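You operate a simulated robot arm through the tools that you are given. There is no shell and no other tool. Be economical: measure what you need, move in short steps, check, and stop when the job is done.

Carry out the task below with a simulated two-armed robot. There is one attempt and no reset: what you move stays moved.

JOB
Put the W105 mandrel from the top of the side table on the top of the mandrel bench. Take the roll end on the top of the side table and put it away in the grey stock tray on the small steel bench. Stack the blue filter with white pleats that says "F72" from the top of the side table on top of the blue filter with white pleats that says "F92". Press the tally add key three times. Take the bare round bottle on the mouth of the collecting belt and put it away on the top of the sample cart. Open the drawer of the packing bench, take the steel block and leave it in the inside of the drawer of the packing bench, then shut the drawer. The order is free. Set down upright: roll end, bare round bottle, steel block.

The check looks at the end state, three seconds after you hand in, the way a careful person would. Anything else that was tipped, shoved, dropped, spilled or broken makes it a failure.

ROBOT AND FRAMES
Two 6-joint arms with two-finger grippers on one trunk, on a base that drives. Base frame: it is fixed to the floor where the robot stands at the start and does not move with it; the origin is under the middle of the robot, x ahead of it, y to its left, z up; the surface under the hand at the start is at about z = 840. Readings come in mm, rad, newtons and seconds.
The left shoulder is at the start at [70, 148, 1382], the right one opposite. With the tool pointing down near the work surface each hand reaches from about 280 to 560 mm from the robot's upright axis, wherever it stands, measured 20 degrees to its own side. Places, roughly: bare round bottle [250, 1750, 1000]; blue filter with white pleats [1000, 0, 1000]; drawer of the packing bench [2400, 900, 700]; grey stock tray on the small steel bench [-3000, 100, 800]; inside of the drawer of the packing bench [2400, 900, 600]; mandrel [750, -250, 1000]; roll end [1250, -250, 1000]; steel block (4x3x5 cm) [-700, -800, 900]; tally add key [2300, 600, 800]; top of the mandrel bench (55x25 cm) [-1620, 120, 860]; top of the sample cart [-1000, 0, 800]. Payload 2.69 kg a hand.
The TCP of each hand is the grasp point between the finger pads, 20 mm short of the fingertips. In the tool frame z runs along the fingers and y along their closing line. The gripper opens to 100 mm. The gripper's body begins 63 mm behind the TCP.
Orientation is that of the tool frame in the base frame, as a unit quaternion [x, y, z, w]. With the fingers straight down and closing along the base's y, the tool's x points along the base's -x, its y along +y and its z along -z.

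CONTROLS
- The arms move only by the tool apply_moves. It takes "left_series", "right_series" or both (then of equal length, played together; a hand with none holds still); each is a list of rows, each a list of 3 entries, a list of its own where there are three numbers: the turn, a rotation vector about the base's x, y, z in degrees, then the shift along the base's x, y, z in mm, then the finger opening in mm, from 0 to 100. In form: [[[ax, ay, az], [x, y, z], claw], ...]. A call has 1 to 10 rows; each row shifts and turns the commanded pose from where the row before left it. A row lasts 0.2 s, in which the tool goes at most 50 mm and 0.15 rad; a call with a longer step from one row to the next is refused whole, and so is a gripper value outside its range. Where a pose cannot be reached the arm comes as near as it can. A force on the tool above 40 N (or 10 N above the force at the start of the call, whichever is more), or a blocked arm, ends the call early, and 0.2 s more pass. Each finger travels about 45 mm/s and halts on what it meets, pressing with about 43 N; the grip force reading is that of the motor and also rises with nothing between the fingers. The clock runs only during rows and for 0.2 s after the last one: add rows that do not move to give the fingers time. It gives the time, the measured TCP pose, the force on the tool (base axes), the opening and the grip force at its end, in the units of the frame above (readings bear some noise), with the torque about the TCP (base axes, N m) and any sound that the robot's microphone picked up.
- Cameras (640 x 400 px; columns grow to the right, rows downward): "scene" is now at [127.1, -13.3, 1592.9]; the picture's right is [-0.18, -0.98, 0.00], its down [-0.73, 0.13, -0.67] and it looks along [0.66, -0.12, -0.75] (base axes); focal length 267 px, centre (320, 200). "left" rides on the left gripper at [70, 19, -99] in its tool frame; the picture's right is [-0.26, 0.97, 0.00], its down [-0.75, -0.20, -0.63] and it looks along [-0.61, -0.16, 0.78] (tool axes); focal length 230 px, centre (320, 200). "right" rides on the right gripper at [70, -19, -99] in its tool frame; the picture's right is [0.26, 0.97, 0.00], its down [-0.75, 0.20, -0.63] and it looks along [-0.61, 0.16, 0.78] (tool axes); focal length 230 px, centre (320, 200). There is no depth. A picture from a camera that has moved, and an enlarged one, comes with that camera's place and axes in the base frame and with its lens.
- get_image(camera): a new picture of that camera. It takes no simulated time.
- slide_trunk(by): slides the trunk up (or, below 0, down) by that many mm; the arms and the scene camera ride with it, the base frame stays. It gives what a move gives, with no picture.
- drive_base(legs): drives the robot by 1 to 6 legs, each [ahead, turn to the left] in mm and rad, along the robot's own axes; the way and the turn of a leg run together, so that a leg with both is an arc; at most 1500 mm and 3.142 rad a leg. The arms and the cameras ride along, it lands a little off, and it stops where it bumps. It gives what a move gives.
- turn_head(pan, tilt): turns the head with the scene camera to pan (to the left, within 1.501 rad either way) and tilt (down, from -0.506 to 1.204), counted from straight ahead of the robot. It gives what a move gives.
- close_up(camera, box): a new picture of the part [left, top, right, bottom] of that camera's present view, enlarged. It takes no simulated time.
- finish_job(): hands the job in; it is judged then, once.

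Go step by step. Nothing tells you exact positions but the pictures and the camera data: compare them with the known pose of the tool, close in by small moves and look again before you grip or let go. The budget is 196 turns and 176 pictures, counting those below and the enlarged ones. Unless the task says otherwise, let go and move clear before handing in, and close with one line.

The tools are called as a command line: name --argument value ..., lists and objects as JSON in quotes. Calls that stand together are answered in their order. apply_moves: Moves the arms, as the interface text tells. Its arguments: {"type":"object","properties":{"left_series":{"type":"array","items":{"type":"array"}},"right_series":{"type":"array","items":{"type":"array"}}},"required":[]} The other tools are called the same way: slide_trunk (by) slides the trunk up or down; drive_base (legs) drives the base; turn_head (pan, tilt) turns the head that bears the scene camera; get_image (camera) takes a picture; close_up (camera, box) takes an enlarged picture of a part of a camera's view; finish_job () hands the job in.

At the start:

```text
time_s: 0.0
left_tool_pos: [472.7, 201.3, 999.9]
left_orientation: [0.0, 1.0, 0.0, 0.0]
left_wrist_force: [0.4, -0.4, 0.2]
left_ft_torque: [0.02, 0.03, -0.02]
left_opening: 100.2
left_grasp_force: 0.0
right_tool_pos: [467.3, -245.3, 1000.1]
right_orientation: [0.0, 1.0, 0.0, -0.001]
right_wrist_force: [0.6, -0.7, -0.8]
right_ft_torque: [-0.01, 0.02, -0.02]
right_opening: 99.9
right_grasp_force: 0.0
trunk travel left (down, up): [-940.0, 0.0]
robot x, y, heading: [-2.1, 1.8, -0.002]
head pan, tilt: [-0.18, 0.841]
```

scene: 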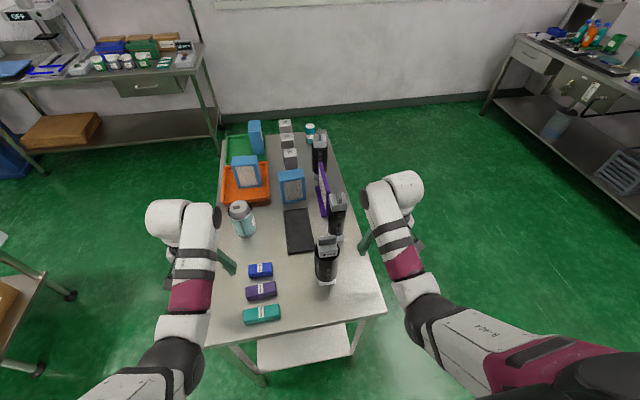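
right: 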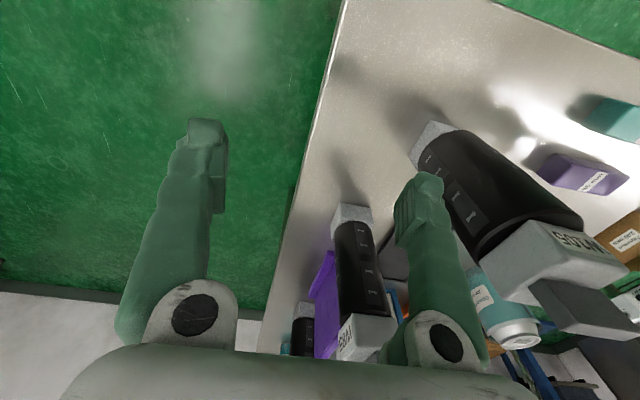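
left: 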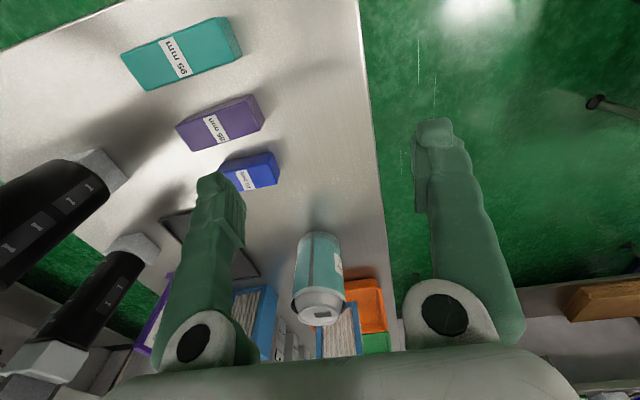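

The side table is ahead, with mandrels, filters and boxes on it. I'll look closer at it before moving.

close_up --camera "scene" --box '[210, 110, 370, 210]'

close_up --camera "scene" --box '[210, 190, 390, 330]'

close_up --camera "scene" --box '[0, 0, 220, 137]'

close_up --camera "scene" --box '[480, 0, 640, 100]'

```text
4.00 times, centred on (290, 160) of scene
camera zoom: at [127.1, -13.3, 1592.9], right [-0.18, -0.98, 0.0], down [-0.73, 0.13, -0.67], along [0.66, -0.12, -0.75], focal length 1067 px, centre (440, 360)
```

zoom: 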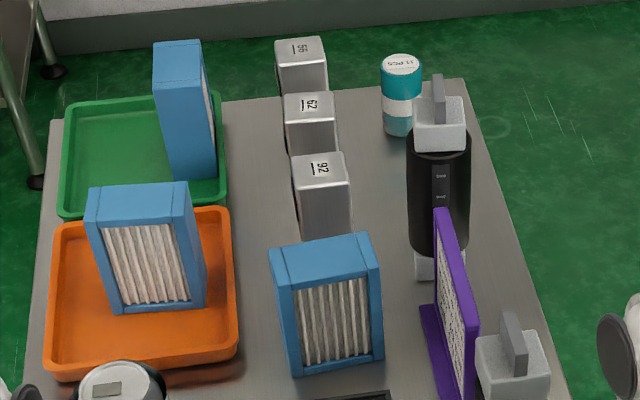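

```text
2.86 times, centred on (300, 260) of scene
camera zoom: at [127.1, -13.3, 1592.9], right [-0.18, -0.98, 0.0], down [-0.73, 0.13, -0.67], along [0.66, -0.12, -0.75], focal length 762 px, centre (377, 29)
```

zoom: 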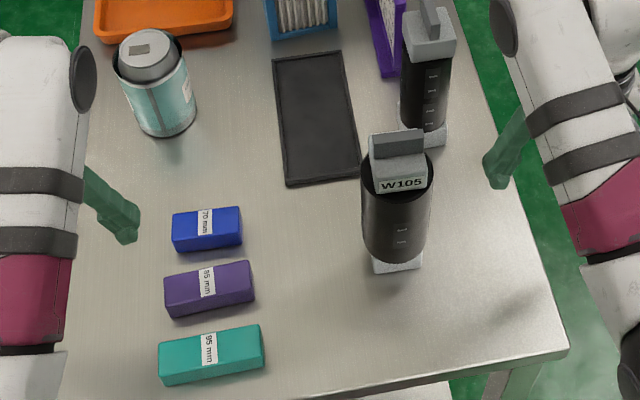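

```text
2.91 times, centred on (110, 68) of scene
camera zoom: at [127.1, -13.3, 1592.9], right [-0.18, -0.98, 0.0], down [-0.73, 0.13, -0.67], along [0.66, -0.12, -0.75], focal length 776 px, centre (931, 582)
```

zoom: 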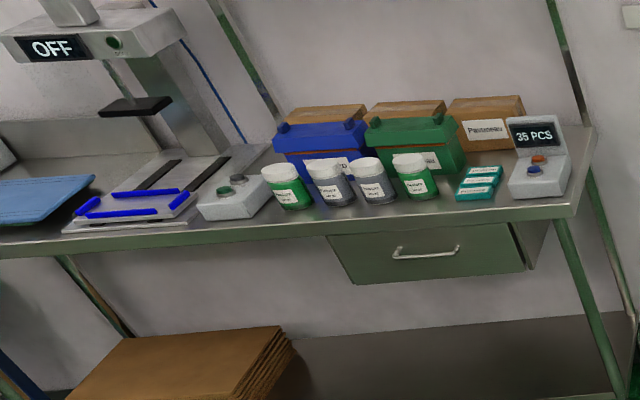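

```text
4.00 times, centred on (560, 50) of scene
camera zoom: at [127.1, -13.3, 1592.9], right [-0.18, -0.98, 0.0], down [-0.73, 0.13, -0.67], along [0.66, -0.12, -0.75], focal length 1067 px, centre (-640, 800)
```

zoom: 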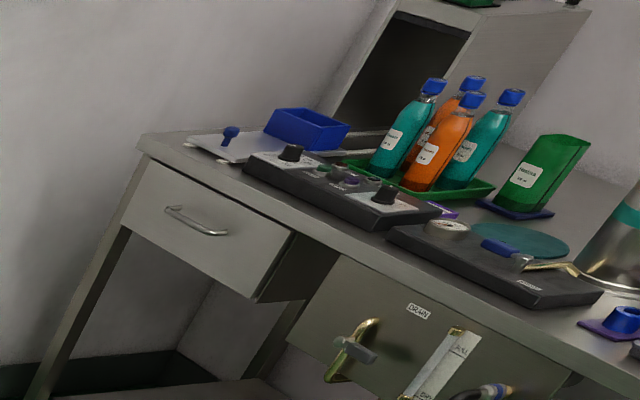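

The roll end looks like the teal "11 PCS" cylinder at about (1210,-160), and W105 at about (470,-90). Next I survey around with the head.

turn_head --pan 1.4 --tilt 0.5

get_image --camera "scene"

turn_head --pan -1.4 --tilt 0.5

get_image --camera "scene"

```text
time_s: 1.6
left_tool_pos: [472.5, 201.0, 999.5]
left_orientation: [0.0, 1.0, 0.0, 0.0]
left_wrist_force: [0.4, 0.1, 0.0]
left_ft_torque: [0.02, -0.02, 0.01]
left_opening: 100.2
left_grasp_force: 0.1
right_tool_pos: [468.2, -244.9, 1000.1]
right_orientation: [0.0, 1.0, 0.0, 0.0]
right_wrist_force: [0.4, 1.1, -0.3]
right_ft_torque: [0.0, 0.01, -0.01]
right_opening: 100.1
right_grasp_force: 0.1
trunk travel left (down, up): [-940.0, 0.0]
robot x, y, heading: [-0.9, -1.4, 0.002]
head pan, tilt: [1.4, 0.499]
```

```text
168 pictures are left
camera scene: at [65.2, 90.3, 1622.1], right [0.99, -0.17, 0.0], down [-0.08, -0.47, -0.88], along [0.15, 0.86, -0.48], focal length 267 px, centre (320, 200)
```

scene: 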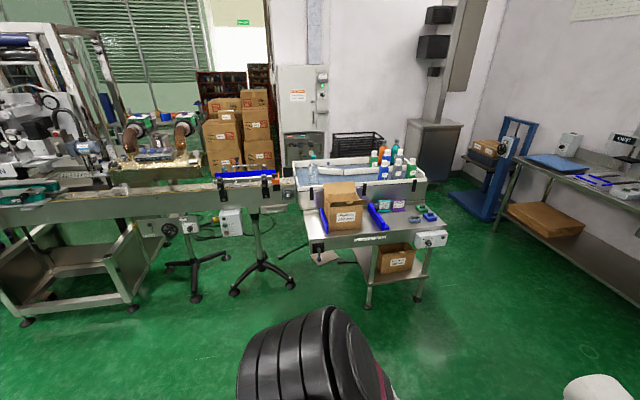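

```text
time_s: 4.1
left_tool_pos: [473.3, 201.8, 1000.0]
left_orientation: [0.0, 1.0, 0.0, 0.0]
left_wrist_force: [-1.0, -0.5, 0.1]
left_ft_torque: [0.06, -0.03, -0.02]
left_opening: 100.2
left_grasp_force: 0.0
right_tool_pos: [467.0, -245.8, 999.2]
right_orientation: [0.0, 1.0, 0.0, 0.0]
right_wrist_force: [-0.2, 0.1, 0.4]
right_ft_torque: [0.0, 0.0, -0.02]
right_opening: 99.8
right_grasp_force: 0.0
trunk travel left (down, up): [-940.0, 0.0]
robot x, y, heading: [2.3, 1.6, 0.001]
head pan, tilt: [-1.4, 0.499]
```

```text
167 pictures are left
camera scene: at [65.2, -89.0, 1622.1], right [-0.99, -0.17, 0.0], down [-0.08, 0.47, -0.88], along [0.15, -0.87, -0.48], focal length 267 px, centre (320, 200)
```

scene: 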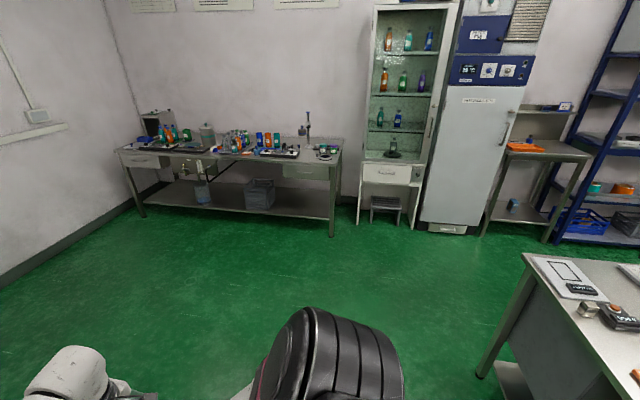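

The left side has the belt with a clear bottle at about its mouth; right-behind is a desk with a small block. I zoom in on both.

close_up --camera "scene" --box '[500, 240, 640, 400]'

turn_head --pan 1.4 --tilt 0.5

close_up --camera "scene" --box '[200, 140, 460, 300]'

turn_head --pan 0.6 --tilt 0.3

close_up --camera "scene" --box '[220, 110, 420, 240]'

get_image --camera "scene"

```text
2.50 times, centred on (570, 320) of scene
camera zoom: at [65.2, -89.0, 1622.1], right [-0.99, -0.17, 0.0], down [-0.08, 0.47, -0.88], along [0.15, -0.87, -0.48], focal length 667 px, centre (-305, -100)
```

zoom: 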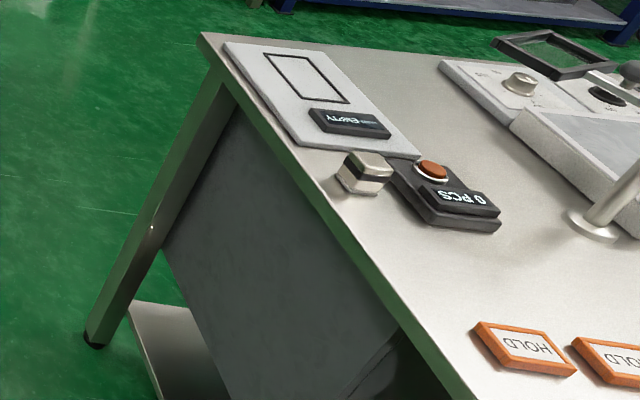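

```text
time_s: 6.6
left_tool_pos: [472.4, 201.1, 999.4]
left_orientation: [0.0, 1.0, 0.0, 0.001]
left_wrist_force: [0.0, 0.7, 0.6]
left_ft_torque: [-0.02, -0.04, 0.0]
left_opening: 99.9
left_grasp_force: 0.0
right_tool_pos: [467.5, -244.1, 999.3]
right_orientation: [-0.001, 1.0, 0.0, 0.0]
right_wrist_force: [0.3, -0.3, 1.0]
right_ft_torque: [0.0, -0.04, -0.02]
right_opening: 99.8
right_grasp_force: 0.0
trunk travel left (down, up): [-940.0, 0.0]
robot x, y, heading: [4.6, -0.4, 0.003]
head pan, tilt: [1.4, 0.499]
```

```text
2.46 times, centred on (330, 220) of scene
camera zoom: at [65.2, 90.3, 1622.1], right [0.99, -0.17, 0.0], down [-0.08, -0.47, -0.88], along [0.15, 0.87, -0.48], focal length 657 px, centre (295, 151)
```

zoom: 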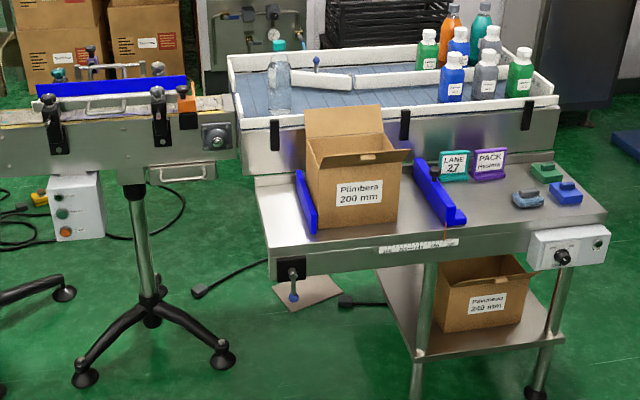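

```text
time_s: 7.7
left_tool_pos: [473.2, 201.2, 999.9]
left_orientation: [0.0, 1.0, 0.001, 0.001]
left_wrist_force: [-0.3, -0.2, 0.0]
left_ft_torque: [0.02, 0.01, -0.02]
left_opening: 100.0
left_grasp_force: 0.0
right_tool_pos: [466.4, -244.4, 998.9]
right_orientation: [0.0, 1.0, 0.001, 0.0]
right_wrist_force: [-0.7, 0.4, -0.4]
right_ft_torque: [0.01, -0.04, -0.04]
right_opening: 99.8
right_grasp_force: 0.0
trunk travel left (down, up): [-940.0, 0.0]
robot x, y, heading: [-1.5, -0.3, -0.002]
head pan, tilt: [0.6, 0.3]
```

```text
3.08 times, centred on (320, 175) of scene
camera zoom: at [126.6, 53.5, 1640.5], right [0.57, -0.82, 0.0], down [-0.24, -0.17, -0.96], along [0.79, 0.54, -0.3], focal length 821 px, centre (320, 277)
```

zoom: 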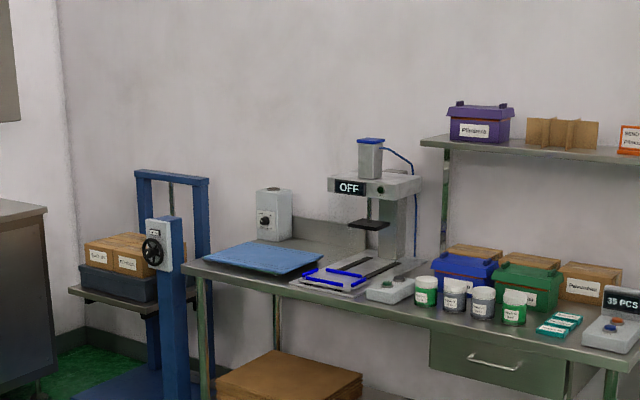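

```text
163 pictures are left
camera scene: at [126.6, 53.5, 1640.5], right [0.57, -0.82, 0.0], down [-0.24, -0.17, -0.96], along [0.79, 0.54, -0.3], focal length 267 px, centre (320, 200)
```

scene: 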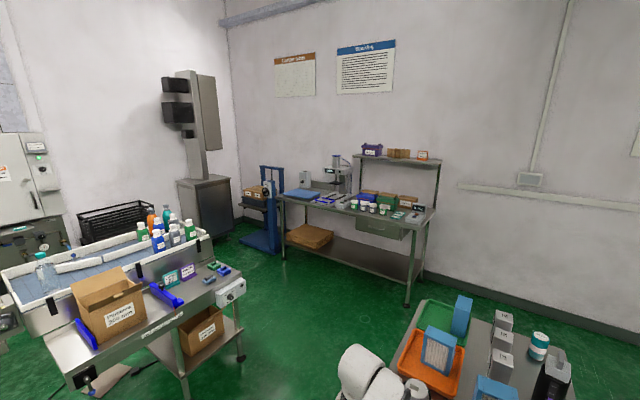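

The bare bottle (clear, teal cap) is at the left end of the infeed belt, the steel block is on the desk behind right, and the tally and drawer are on the packing bench. First I raise the hands and drive to the table's left side to handle the filters.

apply_moves --left_series '[[[0, 0, 0], [-10, 0, 45], 100], [[0, 0, 0], [-10, 0, 45], 100], [[0, 0, 0], [-10, 0, 45], 100], [[0, 0, 0], [-10, 0, 45], 100]]' --right_series '[[[0, 0, 0], [-10, 0, 45], 100], [[0, 0, 0], [-10, 0, 45], 100], [[0, 0, 0], [-10, 0, 45], 100], [[0, 0, 0], [-10, 0, 45], 100]]'

drive_base --legs '[[0, 1.571], [600, 0], [0, -1.571], [900, 0], [0, -1.571]]'

turn_head --pan 0.0 --tilt 0.85

get_image --camera "scene"

```text
time_s: 8.7
left_tool_pos: [523.4, 186.6, 1056.6]
left_orientation: [0.001, 1.0, 0.0, 0.0]
left_wrist_force: [-0.3, -0.2, -0.4]
left_ft_torque: [-0.01, 0.01, 0.03]
left_opening: 99.9
left_grasp_force: 0.1
left hand out of reach, approached as far as the arm can: row 1, 2, 3, 4
right_tool_pos: [524.2, -252.3, 1057.0]
right_orientation: [0.0, 1.0, 0.0, 0.0]
right_wrist_force: [0.6, -0.3, -0.8]
right_ft_torque: [0.04, 0.04, -0.02]
right_opening: 99.9
right_grasp_force: 0.1
right hand out of reach, approached as far as the arm can: row 1, 2, 3, 4
trunk travel left (down, up): [-940.0, 0.0]
robot x, y, heading: [-1.9, -3.3, 0.002]
head pan, tilt: [0.6, 0.3]
```

```text
time_s: 27.8
left_tool_pos: [1150.4, 162.6, 1056.5]
left_orientation: [0.664, 0.748, 0.0, 0.0]
left_wrist_force: [0.4, 0.2, -0.1]
left_ft_torque: [-0.01, 0.02, -0.04]
left_opening: 100.2
left_grasp_force: 0.0
right_tool_pos: [713.8, 107.7, 1060.0]
right_orientation: [0.663, 0.748, 0.0, 0.0]
right_wrist_force: [0.9, 0.5, -0.4]
right_ft_torque: [-0.01, 0.07, -0.01]
right_opening: 100.0
right_grasp_force: 0.1
trunk travel left (down, up): [-940.0, 0.0]
robot x, y, heading: [902.4, 660.0, -1.447]
head pan, tilt: [0.6, 0.3]
```

```text
time_s: 28.8
left_tool_pos: [1149.6, 162.3, 1057.2]
left_orientation: [0.664, 0.748, 0.0, -0.001]
left_wrist_force: [0.0, -0.9, -0.7]
left_ft_torque: [-0.02, -0.06, -0.01]
left_opening: 100.1
left_grasp_force: 0.1
right_tool_pos: [713.5, 107.8, 1059.9]
right_orientation: [0.663, 0.748, 0.0, 0.0]
right_wrist_force: [-0.3, -0.7, -0.8]
right_ft_torque: [0.0, -0.01, 0.02]
right_opening: 100.1
right_grasp_force: 0.0
trunk travel left (down, up): [-940.0, 0.0]
robot x, y, heading: [901.2, 659.3, -1.447]
head pan, tilt: [0.0, 0.85]
```

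```text
162 pictures are left
camera scene: at [915.8, 531.8, 1592.2], right [-0.99, -0.12, 0.0], down [-0.09, 0.75, -0.66], along [0.08, -0.66, -0.75], focal length 267 px, centre (320, 200)
```

scene: 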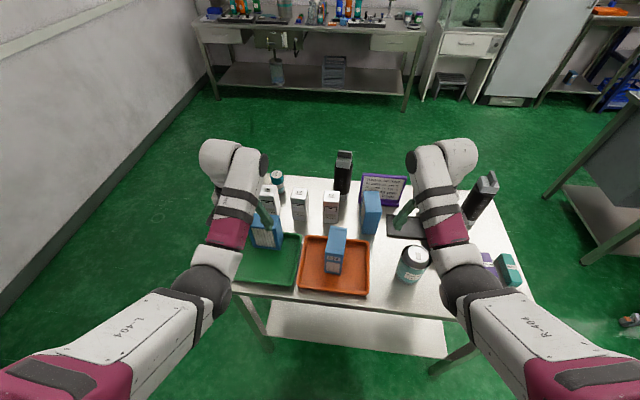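

The three filters' labels should show now. I zoom in.

close_up --camera "scene" --box '[230, 150, 400, 300]'

get_image --camera "left"

get_image --camera "right"

```text
2.67 times, centred on (315, 225) of scene
camera zoom: at [915.8, 531.8, 1592.2], right [-0.99, -0.12, 0.0], down [-0.09, 0.75, -0.66], along [0.08, -0.66, -0.75], focal length 711 px, centre (333, 133)
```

zoom: 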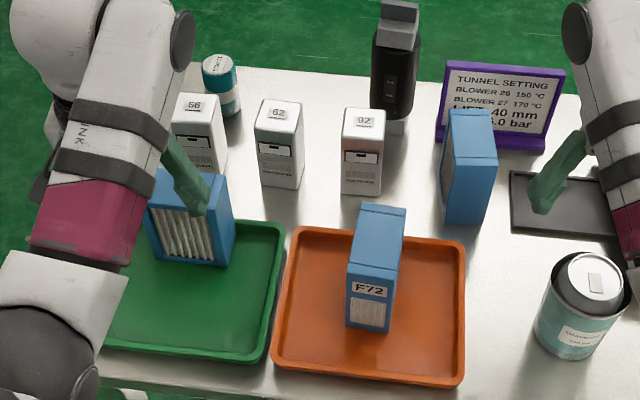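

```text
160 pictures are left
camera left: at [1160.7, 234.3, 1156.4], right [0.99, -0.14, 0.0], down [-0.11, -0.77, 0.63], along [-0.09, -0.62, -0.78], focal length 230 px, centre (320, 200)
```

left: 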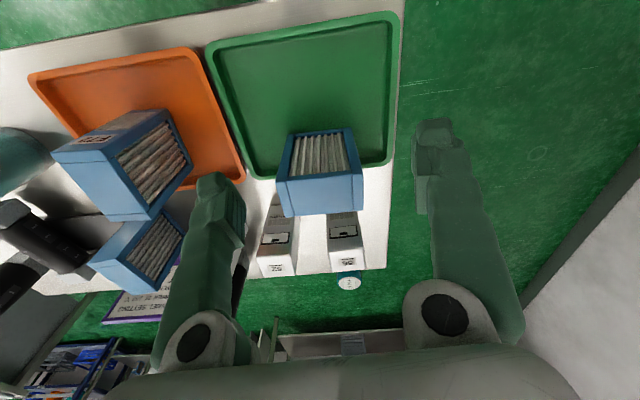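

```text
159 pictures are left
camera right: at [687.2, 174.4, 1157.5], right [0.93, 0.37, 0.0], down [0.29, -0.72, 0.63], along [0.23, -0.58, -0.78], focal length 230 px, centre (320, 200)
```

right: 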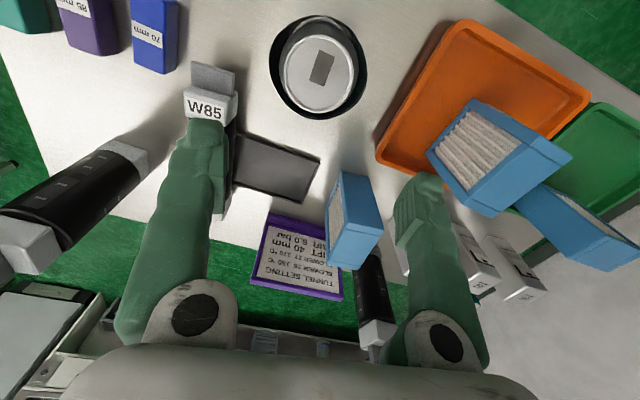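

F72 is the filter in the orange tray (label on its +y side). F92 must be one of the other two; I swing the left hand camera around to see the +x face of the one in the green tray.

apply_moves --left_series '[[[0, 0, -8], [15, 5, 0], 100], [[0, 0, -8], [15, 5, 0], 100], [[0, 0, -8], [15, 5, 0], 100], [[0, 0, -8], [15, 5, 0], 100], [[0, 0, -8], [15, 5, 0], 100], [[0, 0, -8], [15, 5, 0], 100], [[0, 0, -8], [15, 5, 0], 100], [[0, 0, -8], [15, 5, 0], 100]]'

get_image --camera "left"

```text
time_s: 30.6
left_tool_pos: [1271.4, 198.5, 1049.4]
left_orientation: [0.959, 0.282, 0.001, 0.0]
left_wrist_force: [0.3, -0.1, 0.2]
left_ft_torque: [0.01, 0.02, 0.01]
left_opening: 100.0
left_grasp_force: 0.0
left hand out of reach, approached as far as the arm can: row 2, 4
right_tool_pos: [715.0, 107.9, 1059.8]
right_orientation: [0.662, 0.749, -0.001, 0.0]
right_wrist_force: [-0.1, -0.4, 0.5]
right_ft_torque: [0.0, 0.0, -0.03]
right_opening: 100.1
right_grasp_force: 0.0
trunk travel left (down, up): [-940.0, 0.0]
robot x, y, heading: [899.9, 660.0, -1.448]
head pan, tilt: [0.0, 0.85]
```

```text
158 pictures are left
camera left: at [1342.0, 219.8, 1149.0], right [0.31, -0.95, 0.0], down [-0.74, -0.24, 0.63], along [-0.6, -0.19, -0.78], focal length 230 px, centre (320, 200)
```

left: 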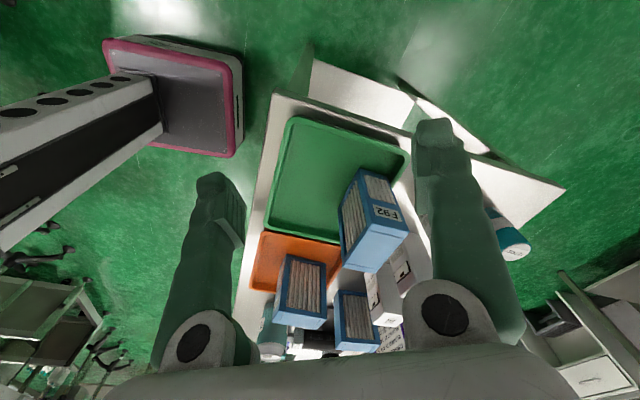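

F92 is in the green tray. I zoom on both filters to measure them.

close_up --camera "scene" --box '[300, 210, 380, 290]'

close_up --camera "scene" --box '[225, 200, 305, 280]'

```text
5.00 times, centred on (340, 250) of scene
camera zoom: at [917.0, 532.2, 1592.1], right [-0.99, -0.12, 0.0], down [-0.09, 0.75, -0.66], along [0.08, -0.66, -0.75], focal length 1334 px, centre (220, -50)
```

zoom: 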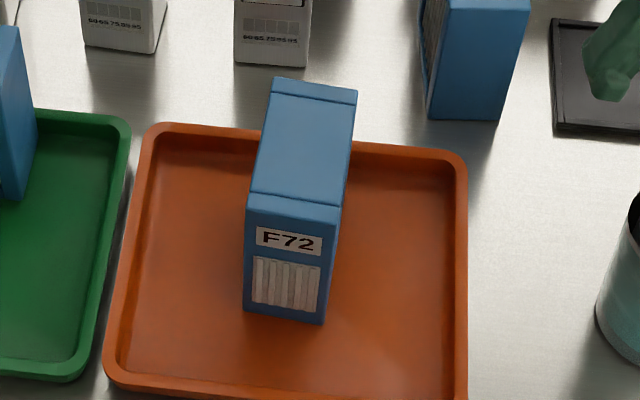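

```text
5.00 times, centred on (265, 240) of scene
camera zoom: at [917.0, 532.2, 1592.1], right [-0.99, -0.12, 0.0], down [-0.09, 0.75, -0.66], along [0.08, -0.66, -0.75], focal length 1334 px, centre (595, 0)
```

zoom: 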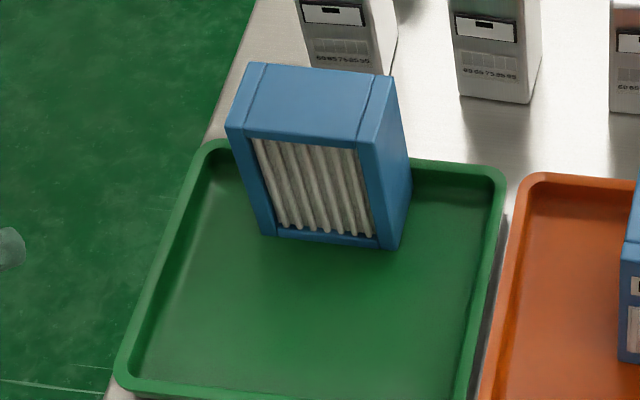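

Measured: F72 centre ≈(921,127), 48×76×134 mm, top z≈977; F92 centre ≈(1142,89), long side along x, top ≈970. I edge the base closer, then swing the left hand back over F72.

apply_moves --left_series '[[[0, 0, 8], [-20, 0, 0], 100], [[0, 0, 8], [-20, 0, 0], 100], [[0, 0, 8], [-20, 0, 0], 100], [[0, 0, 8], [-20, 0, 0], 100], [[0, 0, 8], [-20, 0, 0], 100], [[0, 0, 8], [-20, 0, 0], 100], [[0, 0, 5], [-20, 0, 0], 100]]'

drive_base --legs '[[75, 0]]'

get_image --camera "left"

get_image --camera "scene"

```text
time_s: 32.2
left_tool_pos: [1134.2, 184.1, 1036.6]
left_orientation: [0.731, 0.682, 0.001, 0.001]
left_wrist_force: [-0.2, 0.5, -0.2]
left_ft_torque: [-0.01, 0.01, 0.01]
left_opening: 99.8
left_grasp_force: 0.0
left hand out of reach, approached as far as the arm can: row 1, 2, 3, 4, 6
right_tool_pos: [711.6, 108.0, 1058.5]
right_orientation: [0.663, 0.748, 0.001, 0.0]
right_wrist_force: [-0.5, 0.1, 0.3]
right_ft_torque: [0.01, -0.02, -0.01]
right_opening: 100.0
right_grasp_force: 0.1
trunk travel left (down, up): [-940.0, 0.0]
robot x, y, heading: [901.2, 657.7, -1.452]
head pan, tilt: [0.0, 0.85]
```

```text
time_s: 33.8
left_tool_pos: [1140.5, 137.4, 1047.6]
left_orientation: [0.728, 0.684, -0.027, 0.028]
left_wrist_force: [1.0, -0.9, 0.2]
left_ft_torque: [0.06, 0.02, -0.01]
left_opening: 100.0
left_grasp_force: 0.2
right_tool_pos: [720.0, 57.8, 1064.2]
right_orientation: [0.666, 0.745, -0.022, 0.034]
right_wrist_force: [-0.3, -0.1, -1.2]
right_ft_torque: [0.04, 0.0, 0.03]
right_opening: 100.1
right_grasp_force: 0.1
trunk travel left (down, up): [-940.0, 0.0]
robot x, y, heading: [907.5, 585.1, -1.454]
head pan, tilt: [0.0, 0.85]
stopped in leg 1: the robot was blocked; the commanded pose is now the measured one
```

```text
155 pictures are left
camera left: at [1163.9, 213.0, 1141.3], right [0.95, -0.32, 0.02], down [-0.25, -0.69, 0.69], along [-0.2, -0.66, -0.73], focal length 230 px, centre (320, 200)
```

left: 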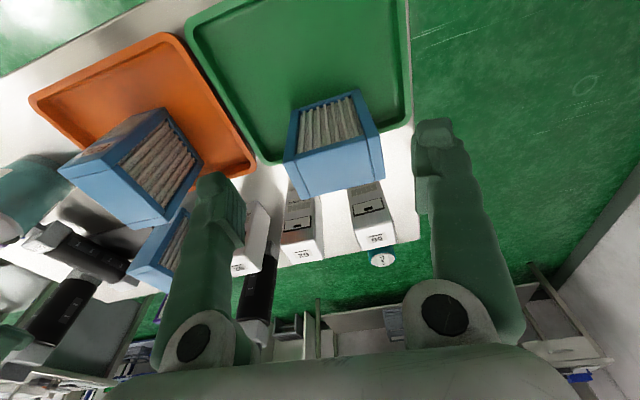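

```text
154 pictures are left
camera scene: at [925.5, 461.9, 1592.6], right [-0.99, -0.12, 0.0], down [-0.09, 0.74, -0.66], along [0.08, -0.66, -0.75], focal length 267 px, centre (320, 200)
```

scene: 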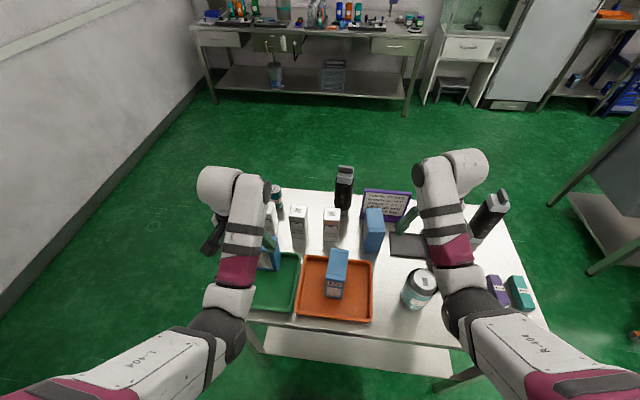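

The base stopped a touch early with the hands slightly tilted. I back off 15 mm, level the hands and move the left hand above F72.

drive_base --legs '[[-15, 0]]'

apply_moves --left_series '[[[2.2, 0, 0], [-40, -4, 0], 100], [[2.2, 0, 0], [-40, -4, 0], 100], [[0, 0, 0], [-40, -4, 0], 100], [[0, 0, 0], [-40, -4, 0], 100], [[0, 0, 0], [-40, -4, 0], 100]]' --right_series '[[[2.2, 0.6, 0], [0, 10, 0], 100], [[2.2, 0.6, 0], [0, 10, 0], 100], [[0, 0, 0], [0, 10, 0], 100], [[0, 0, 0], [0, 10, 0], 100], [[0, 0, 0], [0, 10, 0], 100]]'

get_image --camera "left"

close_up --camera "scene" --box '[230, 180, 410, 330]'

```text
time_s: 34.5
left_tool_pos: [1137.9, 149.8, 1047.0]
left_orientation: [0.729, 0.684, -0.024, 0.026]
left_wrist_force: [-0.6, 0.8, 0.9]
left_ft_torque: [0.0, 0.01, 0.0]
left_opening: 99.8
left_grasp_force: 0.1
right_tool_pos: [717.4, 71.5, 1063.4]
right_orientation: [0.667, 0.744, -0.018, 0.03]
right_wrist_force: [-1.1, -0.7, -1.0]
right_ft_torque: [0.05, -0.03, 0.01]
right_opening: 99.8
right_grasp_force: 0.1
trunk travel left (down, up): [-940.0, 0.0]
robot x, y, heading: [908.7, 602.8, -1.451]
head pan, tilt: [0.0, 0.85]
```

```text
time_s: 35.9
left_tool_pos: [1010.8, 80.0, 1031.1]
left_orientation: [0.701, 0.713, 0.022, 0.018]
left_wrist_force: [-0.3, -0.5, 0.0]
left_ft_torque: [-0.04, 0.02, 0.01]
left_opening: 99.9
left_grasp_force: 0.0
left hand out of reach, approached as far as the arm can: row 1, 4, 5
right_tool_pos: [717.2, 87.1, 1023.5]
right_orientation: [0.667, 0.745, 0.003, -0.005]
right_wrist_force: [0.7, 0.3, 0.1]
right_ft_torque: [-0.01, 0.01, 0.01]
right_opening: 99.9
right_grasp_force: 0.0
right hand out of reach, approached as far as the arm can: row 1, 2, 3, 4, 5
trunk travel left (down, up): [-940.0, 0.0]
robot x, y, heading: [910.3, 598.9, -1.452]
head pan, tilt: [0.0, 0.85]
stopped in row 5 (left hand): the arm was blocked; the commanded pose is now the measured one
```

```text
153 pictures are left
camera left: at [1023.4, 148.8, 1131.8], right [0.97, -0.24, 0.05], down [-0.22, -0.76, 0.61], along [-0.11, -0.61, -0.79], focal length 230 px, centre (320, 200)
```

left: 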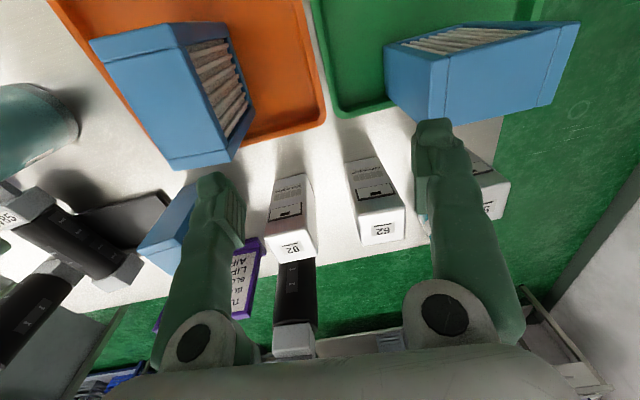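

```text
2.67 times, centred on (320, 255) of scene
camera zoom: at [923.6, 471.4, 1592.1], right [-0.99, -0.12, 0.0], down [-0.09, 0.75, -0.66], along [0.08, -0.66, -0.75], focal length 711 px, centre (320, 53)
```

zoom: 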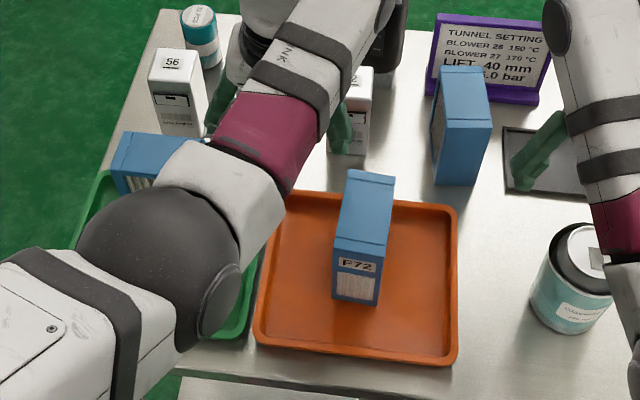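

At this height the arm's inner reach limit is about 524 mm from the axis, so I was too close. I back off again and re-level the hand.

drive_base --legs '[[-65, 0]]'

apply_moves --left_series '[[[0, 1.6, -2], [-20, -3, 0], 100], [[0, 1.6, -3], [-20, -3, 0], 100], [[0, 0, 0], [-20, 0, 0], 100], [[0, 0, 0], [-20, 0, 0], 100]]'

get_image --camera "left"

```text
time_s: 36.9
left_tool_pos: [1004.1, 132.7, 1024.4]
left_orientation: [0.701, 0.713, 0.027, 0.013]
left_wrist_force: [-0.7, 0.2, -0.3]
left_ft_torque: [0.03, -0.03, -0.02]
left_opening: 100.2
left_grasp_force: 0.0
right_tool_pos: [711.2, 139.7, 1017.6]
right_orientation: [0.667, 0.745, 0.007, -0.009]
right_wrist_force: [0.2, -0.4, -1.4]
right_ft_torque: [0.05, 0.02, 0.03]
right_opening: 99.8
right_grasp_force: 0.0
trunk travel left (down, up): [-940.0, 0.0]
robot x, y, heading: [904.6, 664.2, -1.448]
head pan, tilt: [0.0, 0.85]
```

```text
time_s: 38.1
left_tool_pos: [954.1, 128.0, 1028.9]
left_orientation: [0.714, 0.7, 0.008, 0.008]
left_wrist_force: [-1.1, 0.5, 0.4]
left_ft_torque: [-0.01, -0.02, 0.01]
left_opening: 100.2
left_grasp_force: 0.1
right_tool_pos: [711.1, 152.2, 1023.4]
right_orientation: [0.667, 0.745, 0.003, -0.003]
right_wrist_force: [-0.1, -0.8, 0.0]
right_ft_torque: [-0.02, 0.0, 0.02]
right_opening: 100.1
right_grasp_force: 0.0
trunk travel left (down, up): [-940.0, 0.0]
robot x, y, heading: [896.8, 659.0, -1.45]
head pan, tilt: [0.0, 0.85]
stopped in row 4 (left hand): the arm was blocked; the commanded pose is now the measured one
```

```text
151 pictures are left
camera left: at [973.0, 197.7, 1128.5], right [0.96, -0.28, 0.02], down [-0.23, -0.75, 0.62], along [-0.16, -0.61, -0.78], focal length 230 px, centre (320, 200)
```

left: 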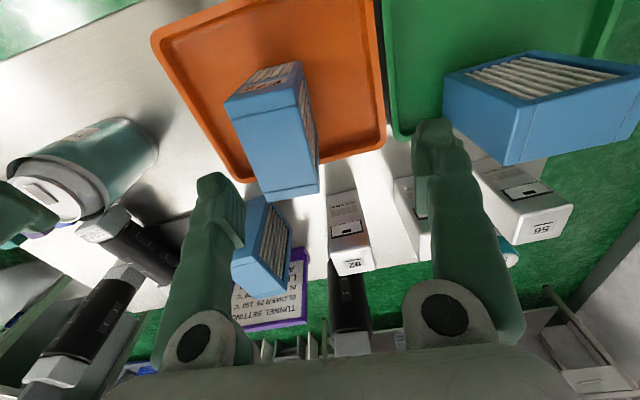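

The left arm is crossing its midline limit. I'll shift the base about 110 mm toward −x so that both filters lie to its left.

drive_base --legs '[[0, -1.45], [115, 0], [0, 1.33]]'

get_image --camera "scene"

```text
time_s: 43.4
left_tool_pos: [262.5, 478.3, 1036.2]
left_orientation: [0.995, 0.095, -0.013, 0.031]
left_wrist_force: [-1.1, 0.4, -0.3]
left_ft_torque: [-0.01, -0.02, -0.01]
left_opening: 100.2
left_grasp_force: 0.1
right_tool_pos: [268.0, 749.1, 1028.9]
right_orientation: [0.991, 0.13, -0.023, 0.006]
right_wrist_force: [0.4, 0.9, -0.1]
right_ft_torque: [0.02, -0.07, -0.01]
right_opening: 99.9
right_grasp_force: 0.0
trunk travel left (down, up): [-940.0, 0.0]
robot x, y, heading: [787.8, 635.6, -2.867]
head pan, tilt: [0.0, 0.85]
stopped in leg 3: the robot was blocked; the commanded pose is now the measured one
```

```text
150 pictures are left
camera scene: at [658.2, 602.7, 1591.6], right [-0.27, 0.96, 0.0], down [0.73, 0.2, -0.66], along [-0.63, -0.18, -0.75], focal length 267 px, centre (320, 200)
```

scene: 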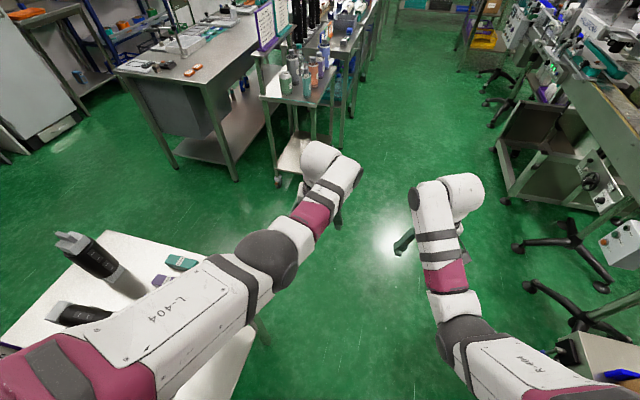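

A base corner seems to touch near the table when turning at this distance. I reverse out, angle away, and come back with more clearance.

drive_base --legs '[[-120, 0], [0, -0.5], [120, 0], [0, 1.8], [40, 0]]'

get_image --camera "scene"

```text
time_s: 44.4
left_tool_pos: [349.2, 458.4, 1031.7]
left_orientation: [0.99, 0.123, 0.006, 0.07]
left_wrist_force: [-1.2, -0.4, -1.0]
left_ft_torque: [0.0, -0.1, -0.02]
left_opening: 100.2
left_grasp_force: 0.0
right_tool_pos: [344.6, 769.0, 1035.5]
right_orientation: [0.99, 0.127, -0.066, 0.017]
right_wrist_force: [-0.5, 0.7, -0.9]
right_ft_torque: [0.02, -0.1, 0.05]
right_opening: 99.8
right_grasp_force: 0.0
trunk travel left (down, up): [-940.0, 0.0]
robot x, y, heading: [851.9, 647.9, -2.869]
head pan, tilt: [0.0, 0.85]
stopped in leg 1: the robot was blocked; the commanded pose is now the measured one
```

```text
149 pictures are left
camera scene: at [718.7, 619.2, 1591.1], right [-0.27, 0.96, 0.0], down [0.73, 0.2, -0.65], along [-0.63, -0.18, -0.76], focal length 267 px, centre (320, 200)
```

scene: 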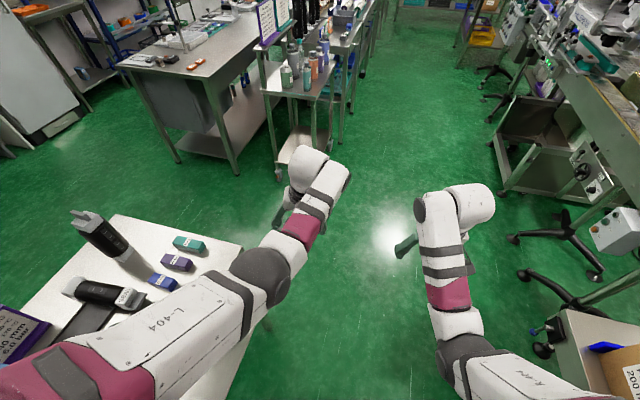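

Something is blocking the base; the table itself looks unmoved. I look down to both sides of the base.

turn_head --pan 1.4 --tilt 1.1

get_image --camera "scene"

turn_head --pan -1.4 --tilt 1.0

get_image --camera "scene"

```text
time_s: 46.0
left_tool_pos: [354.1, 460.5, 1036.1]
left_orientation: [0.99, 0.123, 0.002, 0.068]
left_wrist_force: [-0.5, -0.4, -0.4]
left_ft_torque: [-0.01, -0.03, -0.02]
left_opening: 100.0
left_grasp_force: 0.0
right_tool_pos: [350.4, 769.0, 1040.4]
right_orientation: [0.989, 0.126, -0.07, 0.018]
right_wrist_force: [-0.2, -0.1, -0.2]
right_ft_torque: [-0.02, -0.06, -0.02]
right_opening: 100.2
right_grasp_force: 0.0
trunk travel left (down, up): [-940.0, 0.0]
robot x, y, heading: [853.1, 651.0, -2.865]
head pan, tilt: [1.4, 1.1]
```

```text
148 pictures are left
camera scene: at [810.6, 577.1, 1574.4], right [-0.99, -0.1, 0.0], down [-0.09, 0.89, -0.45], along [0.05, -0.45, -0.89], focal length 267 px, centre (320, 200)
```

scene: 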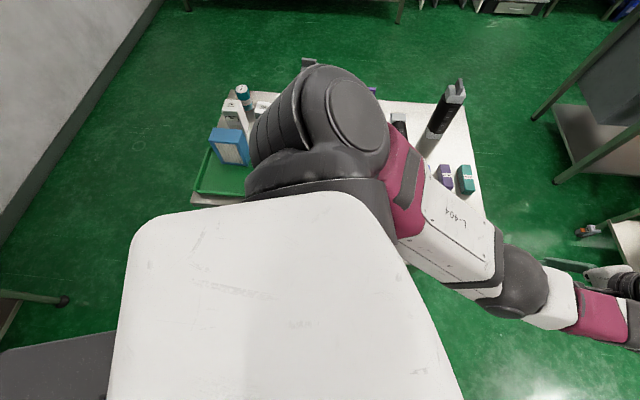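

```text
time_s: 48.4
left_tool_pos: [356.0, 458.8, 1035.9]
left_orientation: [0.99, 0.123, 0.001, 0.068]
left_wrist_force: [-0.1, 0.3, -0.5]
left_ft_torque: [-0.01, -0.01, 0.0]
left_opening: 99.8
left_grasp_force: 0.0
right_tool_pos: [352.1, 769.6, 1040.5]
right_orientation: [0.989, 0.127, -0.071, 0.018]
right_wrist_force: [-0.3, 0.9, -0.1]
right_ft_torque: [0.01, -0.01, 0.03]
right_opening: 100.1
right_grasp_force: 0.0
trunk travel left (down, up): [-940.0, 0.0]
robot x, y, heading: [854.6, 656.6, -2.868]
head pan, tilt: [-1.4, 1.0]
```

```text
147 pictures are left
camera scene: at [775.7, 702.9, 1581.0], right [0.9, 0.43, 0.0], down [0.36, -0.76, -0.54], along [-0.23, 0.49, -0.84], focal length 267 px, centre (320, 200)
```

scene: 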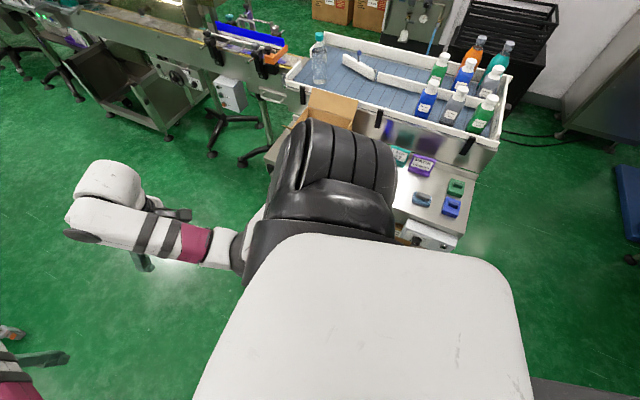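

I see nothing touching the base. I'll test with small moves, starting with a short reverse.

drive_base --legs '[[-40, 0]]'

```text
time_s: 49.3
left_tool_pos: [386.5, 467.2, 1032.1]
left_orientation: [0.99, 0.125, 0.006, 0.069]
left_wrist_force: [-0.2, -0.4, 0.1]
left_ft_torque: [-0.01, -0.06, -0.01]
left_opening: 100.1
left_grasp_force: 0.0
right_tool_pos: [382.1, 777.7, 1036.5]
right_orientation: [0.99, 0.128, -0.066, 0.016]
right_wrist_force: [-0.7, -0.2, 0.2]
right_ft_torque: [0.01, -0.05, 0.0]
right_opening: 100.0
right_grasp_force: 0.0
trunk travel left (down, up): [-940.0, 0.0]
robot x, y, heading: [892.8, 664.1, -2.867]
head pan, tilt: [-1.4, 1.0]
```

That worked, so the blocks may stem from the awkward arm poses. I level both hands and extend them slightly into comfortable range before the next drive.

apply_moves --left_series '[[[2, 0.4, 0], [-14, -4, 0], 100], [[2, 0.4, 0], [-14, -4, 0], 100], [[2, 0.4, 0], [-14, -4, 0], 100], [[1.8, 0.4, 0], [-14, -4, 0], 100]]' --right_series '[[[0.7, -1.8, 0], [-14, -4, 0], 100], [[0.7, -1.8, 0], [-14, -4, 0], 100], [[0.7, -1.8, 0], [-14, -4, 0], 100], [[0.7, -1.8, 0], [-14, -4, 0], 100]]'

drive_base --legs '[[0, -0.5], [120, 0], [0, 1.8], [30, 0]]'

turn_head --pan 0.2 --tilt 0.85

get_image --camera "scene"

```text
time_s: 50.3
left_tool_pos: [355.4, 442.2, 1042.0]
left_orientation: [0.992, 0.126, -0.005, -0.001]
left_wrist_force: [0.5, 0.5, -0.4]
left_ft_torque: [0.02, 0.02, -0.02]
left_opening: 99.8
left_grasp_force: 0.1
left hand out of reach, approached as far as the arm can: row 3, 4
right_tool_pos: [331.1, 760.9, 1034.7]
right_orientation: [0.992, 0.128, -0.003, 0.0]
right_wrist_force: [1.0, 0.2, -1.1]
right_ft_torque: [-0.01, 0.03, 0.0]
right_opening: 99.7
right_grasp_force: 0.0
right hand out of reach, approached as far as the arm can: row 1
trunk travel left (down, up): [-940.0, 0.0]
robot x, y, heading: [894.2, 662.4, -2.864]
head pan, tilt: [-1.4, 1.0]
```

```text
time_s: 53.4
left_tool_pos: [212.0, 769.9, 1057.5]
left_orientation: [0.992, -0.126, -0.028, -0.004]
left_wrist_force: [0.9, -1.1, 0.4]
left_ft_torque: [0.07, 0.07, 0.02]
left_opening: 100.0
left_grasp_force: 0.1
right_tool_pos: [382.1, 1036.4, 1048.1]
right_orientation: [0.991, -0.128, -0.041, 0.0]
right_wrist_force: [0.1, 0.2, 0.2]
right_ft_torque: [0.01, 0.03, 0.0]
right_opening: 99.8
right_grasp_force: 0.0
trunk travel left (down, up): [-940.0, 0.0]
robot x, y, heading: [776.5, 693.1, 2.915]
head pan, tilt: [-1.4, 1.0]
stopped in leg 3: the robot was blocked; the commanded pose is now the measured one
```

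```text
time_s: 55.1
left_tool_pos: [196.6, 771.9, 1047.0]
left_orientation: [0.992, -0.125, -0.02, -0.003]
left_wrist_force: [0.9, -0.1, -0.2]
left_ft_torque: [-0.03, -0.05, -0.03]
left_opening: 100.1
left_grasp_force: 0.0
right_tool_pos: [364.9, 1040.6, 1038.4]
right_orientation: [0.992, -0.126, -0.027, 0.0]
right_wrist_force: [0.0, 0.5, -0.2]
right_ft_torque: [-0.01, -0.01, -0.03]
right_opening: 100.1
right_grasp_force: 0.0
trunk travel left (down, up): [-940.0, 0.0]
robot x, y, heading: [776.9, 690.5, 2.915]
head pan, tilt: [0.201, 0.85]
```

```text
146 pictures are left
camera scene: at [646.7, 705.9, 1591.9], right [0.02, 1.0, 0.0], down [0.75, -0.02, -0.66], along [-0.66, 0.02, -0.75], focal length 267 px, centre (320, 200)
```

scene: 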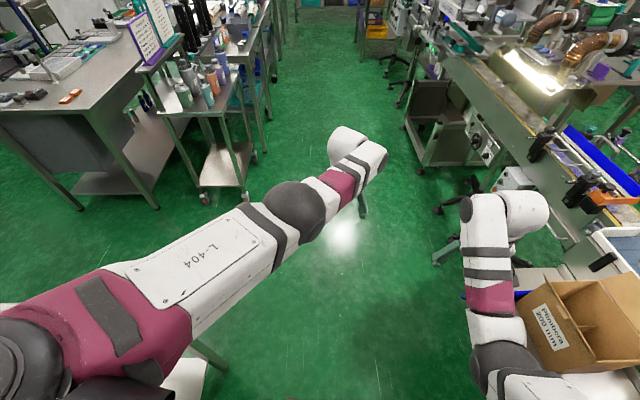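

The base was blocked right as it started turning left, with nothing near. I retry the turn alone, in smaller pieces.

drive_base --legs '[[0, 0.6]]'

drive_base --legs '[[0, 0.6]]'

```text
time_s: 57.1
left_tool_pos: [252.7, 432.8, 1046.7]
left_orientation: [0.984, 0.175, -0.021, 0.004]
left_wrist_force: [0.6, 0.2, -0.2]
left_ft_torque: [-0.05, 0.0, 0.01]
left_opening: 100.0
left_grasp_force: 0.1
right_tool_pos: [238.6, 749.6, 1039.5]
right_orientation: [0.985, 0.172, -0.026, 0.009]
right_wrist_force: [0.0, 0.0, -0.2]
right_ft_torque: [0.0, -0.01, 0.01]
right_opening: 100.1
right_grasp_force: 0.1
trunk travel left (down, up): [-940.0, 0.0]
robot x, y, heading: [778.2, 691.2, -2.769]
head pan, tilt: [0.201, 0.85]
```

```text
time_s: 59.2
left_tool_pos: [498.1, 178.5, 1047.0]
left_orientation: [0.886, 0.464, -0.019, 0.009]
left_wrist_force: [0.9, -0.2, 0.6]
left_ft_torque: [-0.03, -0.02, -0.02]
left_opening: 100.1
left_grasp_force: 0.0
right_tool_pos: [304.6, 428.4, 1040.5]
right_orientation: [0.886, 0.463, -0.026, 0.019]
right_wrist_force: [0.5, 0.4, -0.3]
right_ft_torque: [-0.01, -0.04, 0.03]
right_opening: 99.9
right_grasp_force: 0.1
trunk travel left (down, up): [-940.0, 0.0]
robot x, y, heading: [779.1, 688.9, -2.155]
head pan, tilt: [0.201, 0.85]
```

Single-leg drives work. I finish the turn.

drive_base --legs '[[0, 0.58]]'

drive_base --legs '[[30, 0]]'

get_image --camera "scene"

get_image --camera "left"

```text
time_s: 61.2
left_tool_pos: [826.2, 110.0, 1047.3]
left_orientation: [0.716, 0.698, -0.015, 0.014]
left_wrist_force: [-0.4, 0.3, 0.4]
left_ft_torque: [-0.01, 0.01, 0.03]
left_opening: 100.2
left_grasp_force: 0.1
right_tool_pos: [525.7, 211.8, 1041.7]
right_orientation: [0.717, 0.696, -0.02, 0.027]
right_wrist_force: [0.8, 0.4, -0.5]
right_ft_torque: [0.01, -0.01, -0.01]
right_opening: 100.2
right_grasp_force: 0.1
trunk travel left (down, up): [-940.0, 0.0]
robot x, y, heading: [778.5, 687.4, -1.57]
head pan, tilt: [0.201, 0.85]
```

```text
time_s: 62.1
left_tool_pos: [824.9, 78.3, 1046.2]
left_orientation: [0.716, 0.698, -0.015, 0.014]
left_wrist_force: [-0.1, 0.7, 0.1]
left_ft_torque: [-0.03, -0.02, -0.01]
left_opening: 99.8
left_grasp_force: 0.0
right_tool_pos: [529.1, 183.4, 1042.9]
right_orientation: [0.717, 0.696, -0.023, 0.031]
right_wrist_force: [0.5, -0.4, -1.2]
right_ft_torque: [0.01, 0.01, 0.04]
right_opening: 100.0
right_grasp_force: 0.0
trunk travel left (down, up): [-940.0, 0.0]
robot x, y, heading: [777.6, 663.7, -1.571]
head pan, tilt: [0.201, 0.85]
```

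```text
145 pictures are left
camera scene: at [791.4, 533.8, 1591.9], right [-0.98, -0.2, 0.0], down [-0.15, 0.74, -0.66], along [0.13, -0.65, -0.75], focal length 267 px, centre (320, 200)
```

scene: 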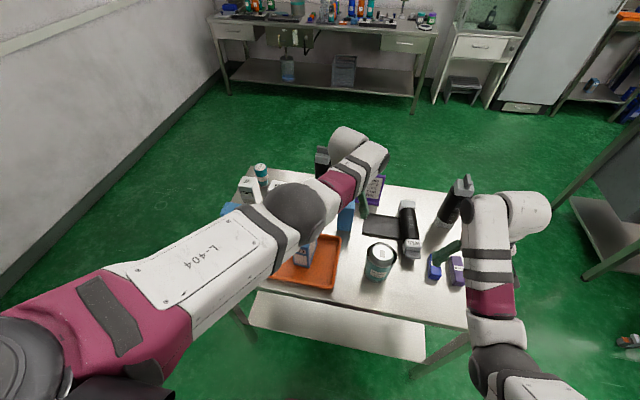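

```text
144 pictures are left
camera left: at [846.4, 152.1, 1142.9], right [0.96, -0.28, 0.01], down [-0.22, -0.72, 0.66], along [-0.18, -0.64, -0.75], focal length 230 px, centre (320, 200)
```

left: 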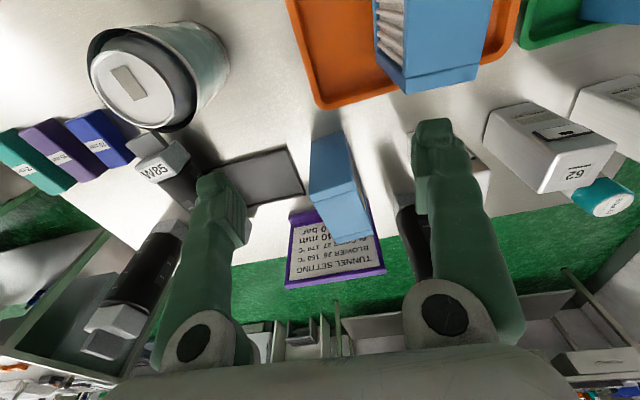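

W85 looks different now — it may be lying down. I check closely before continuing.

close_up --camera "scene" --box '[340, 165, 500, 285]'

```text
3.33 times, centred on (420, 225) of scene
camera zoom: at [791.4, 533.8, 1591.9], right [-0.98, -0.2, 0.0], down [-0.15, 0.74, -0.66], along [0.13, -0.65, -0.75], focal length 889 px, centre (-13, 117)
```

zoom: 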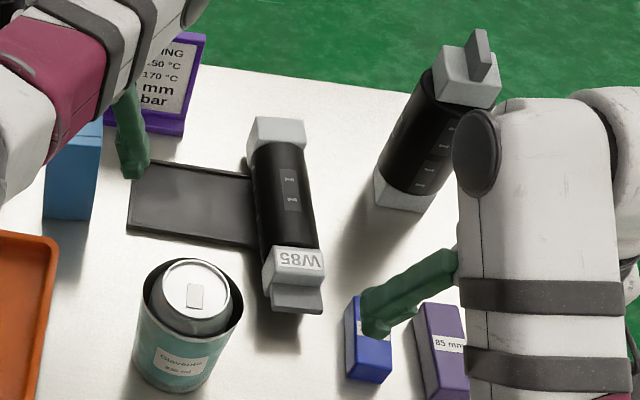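

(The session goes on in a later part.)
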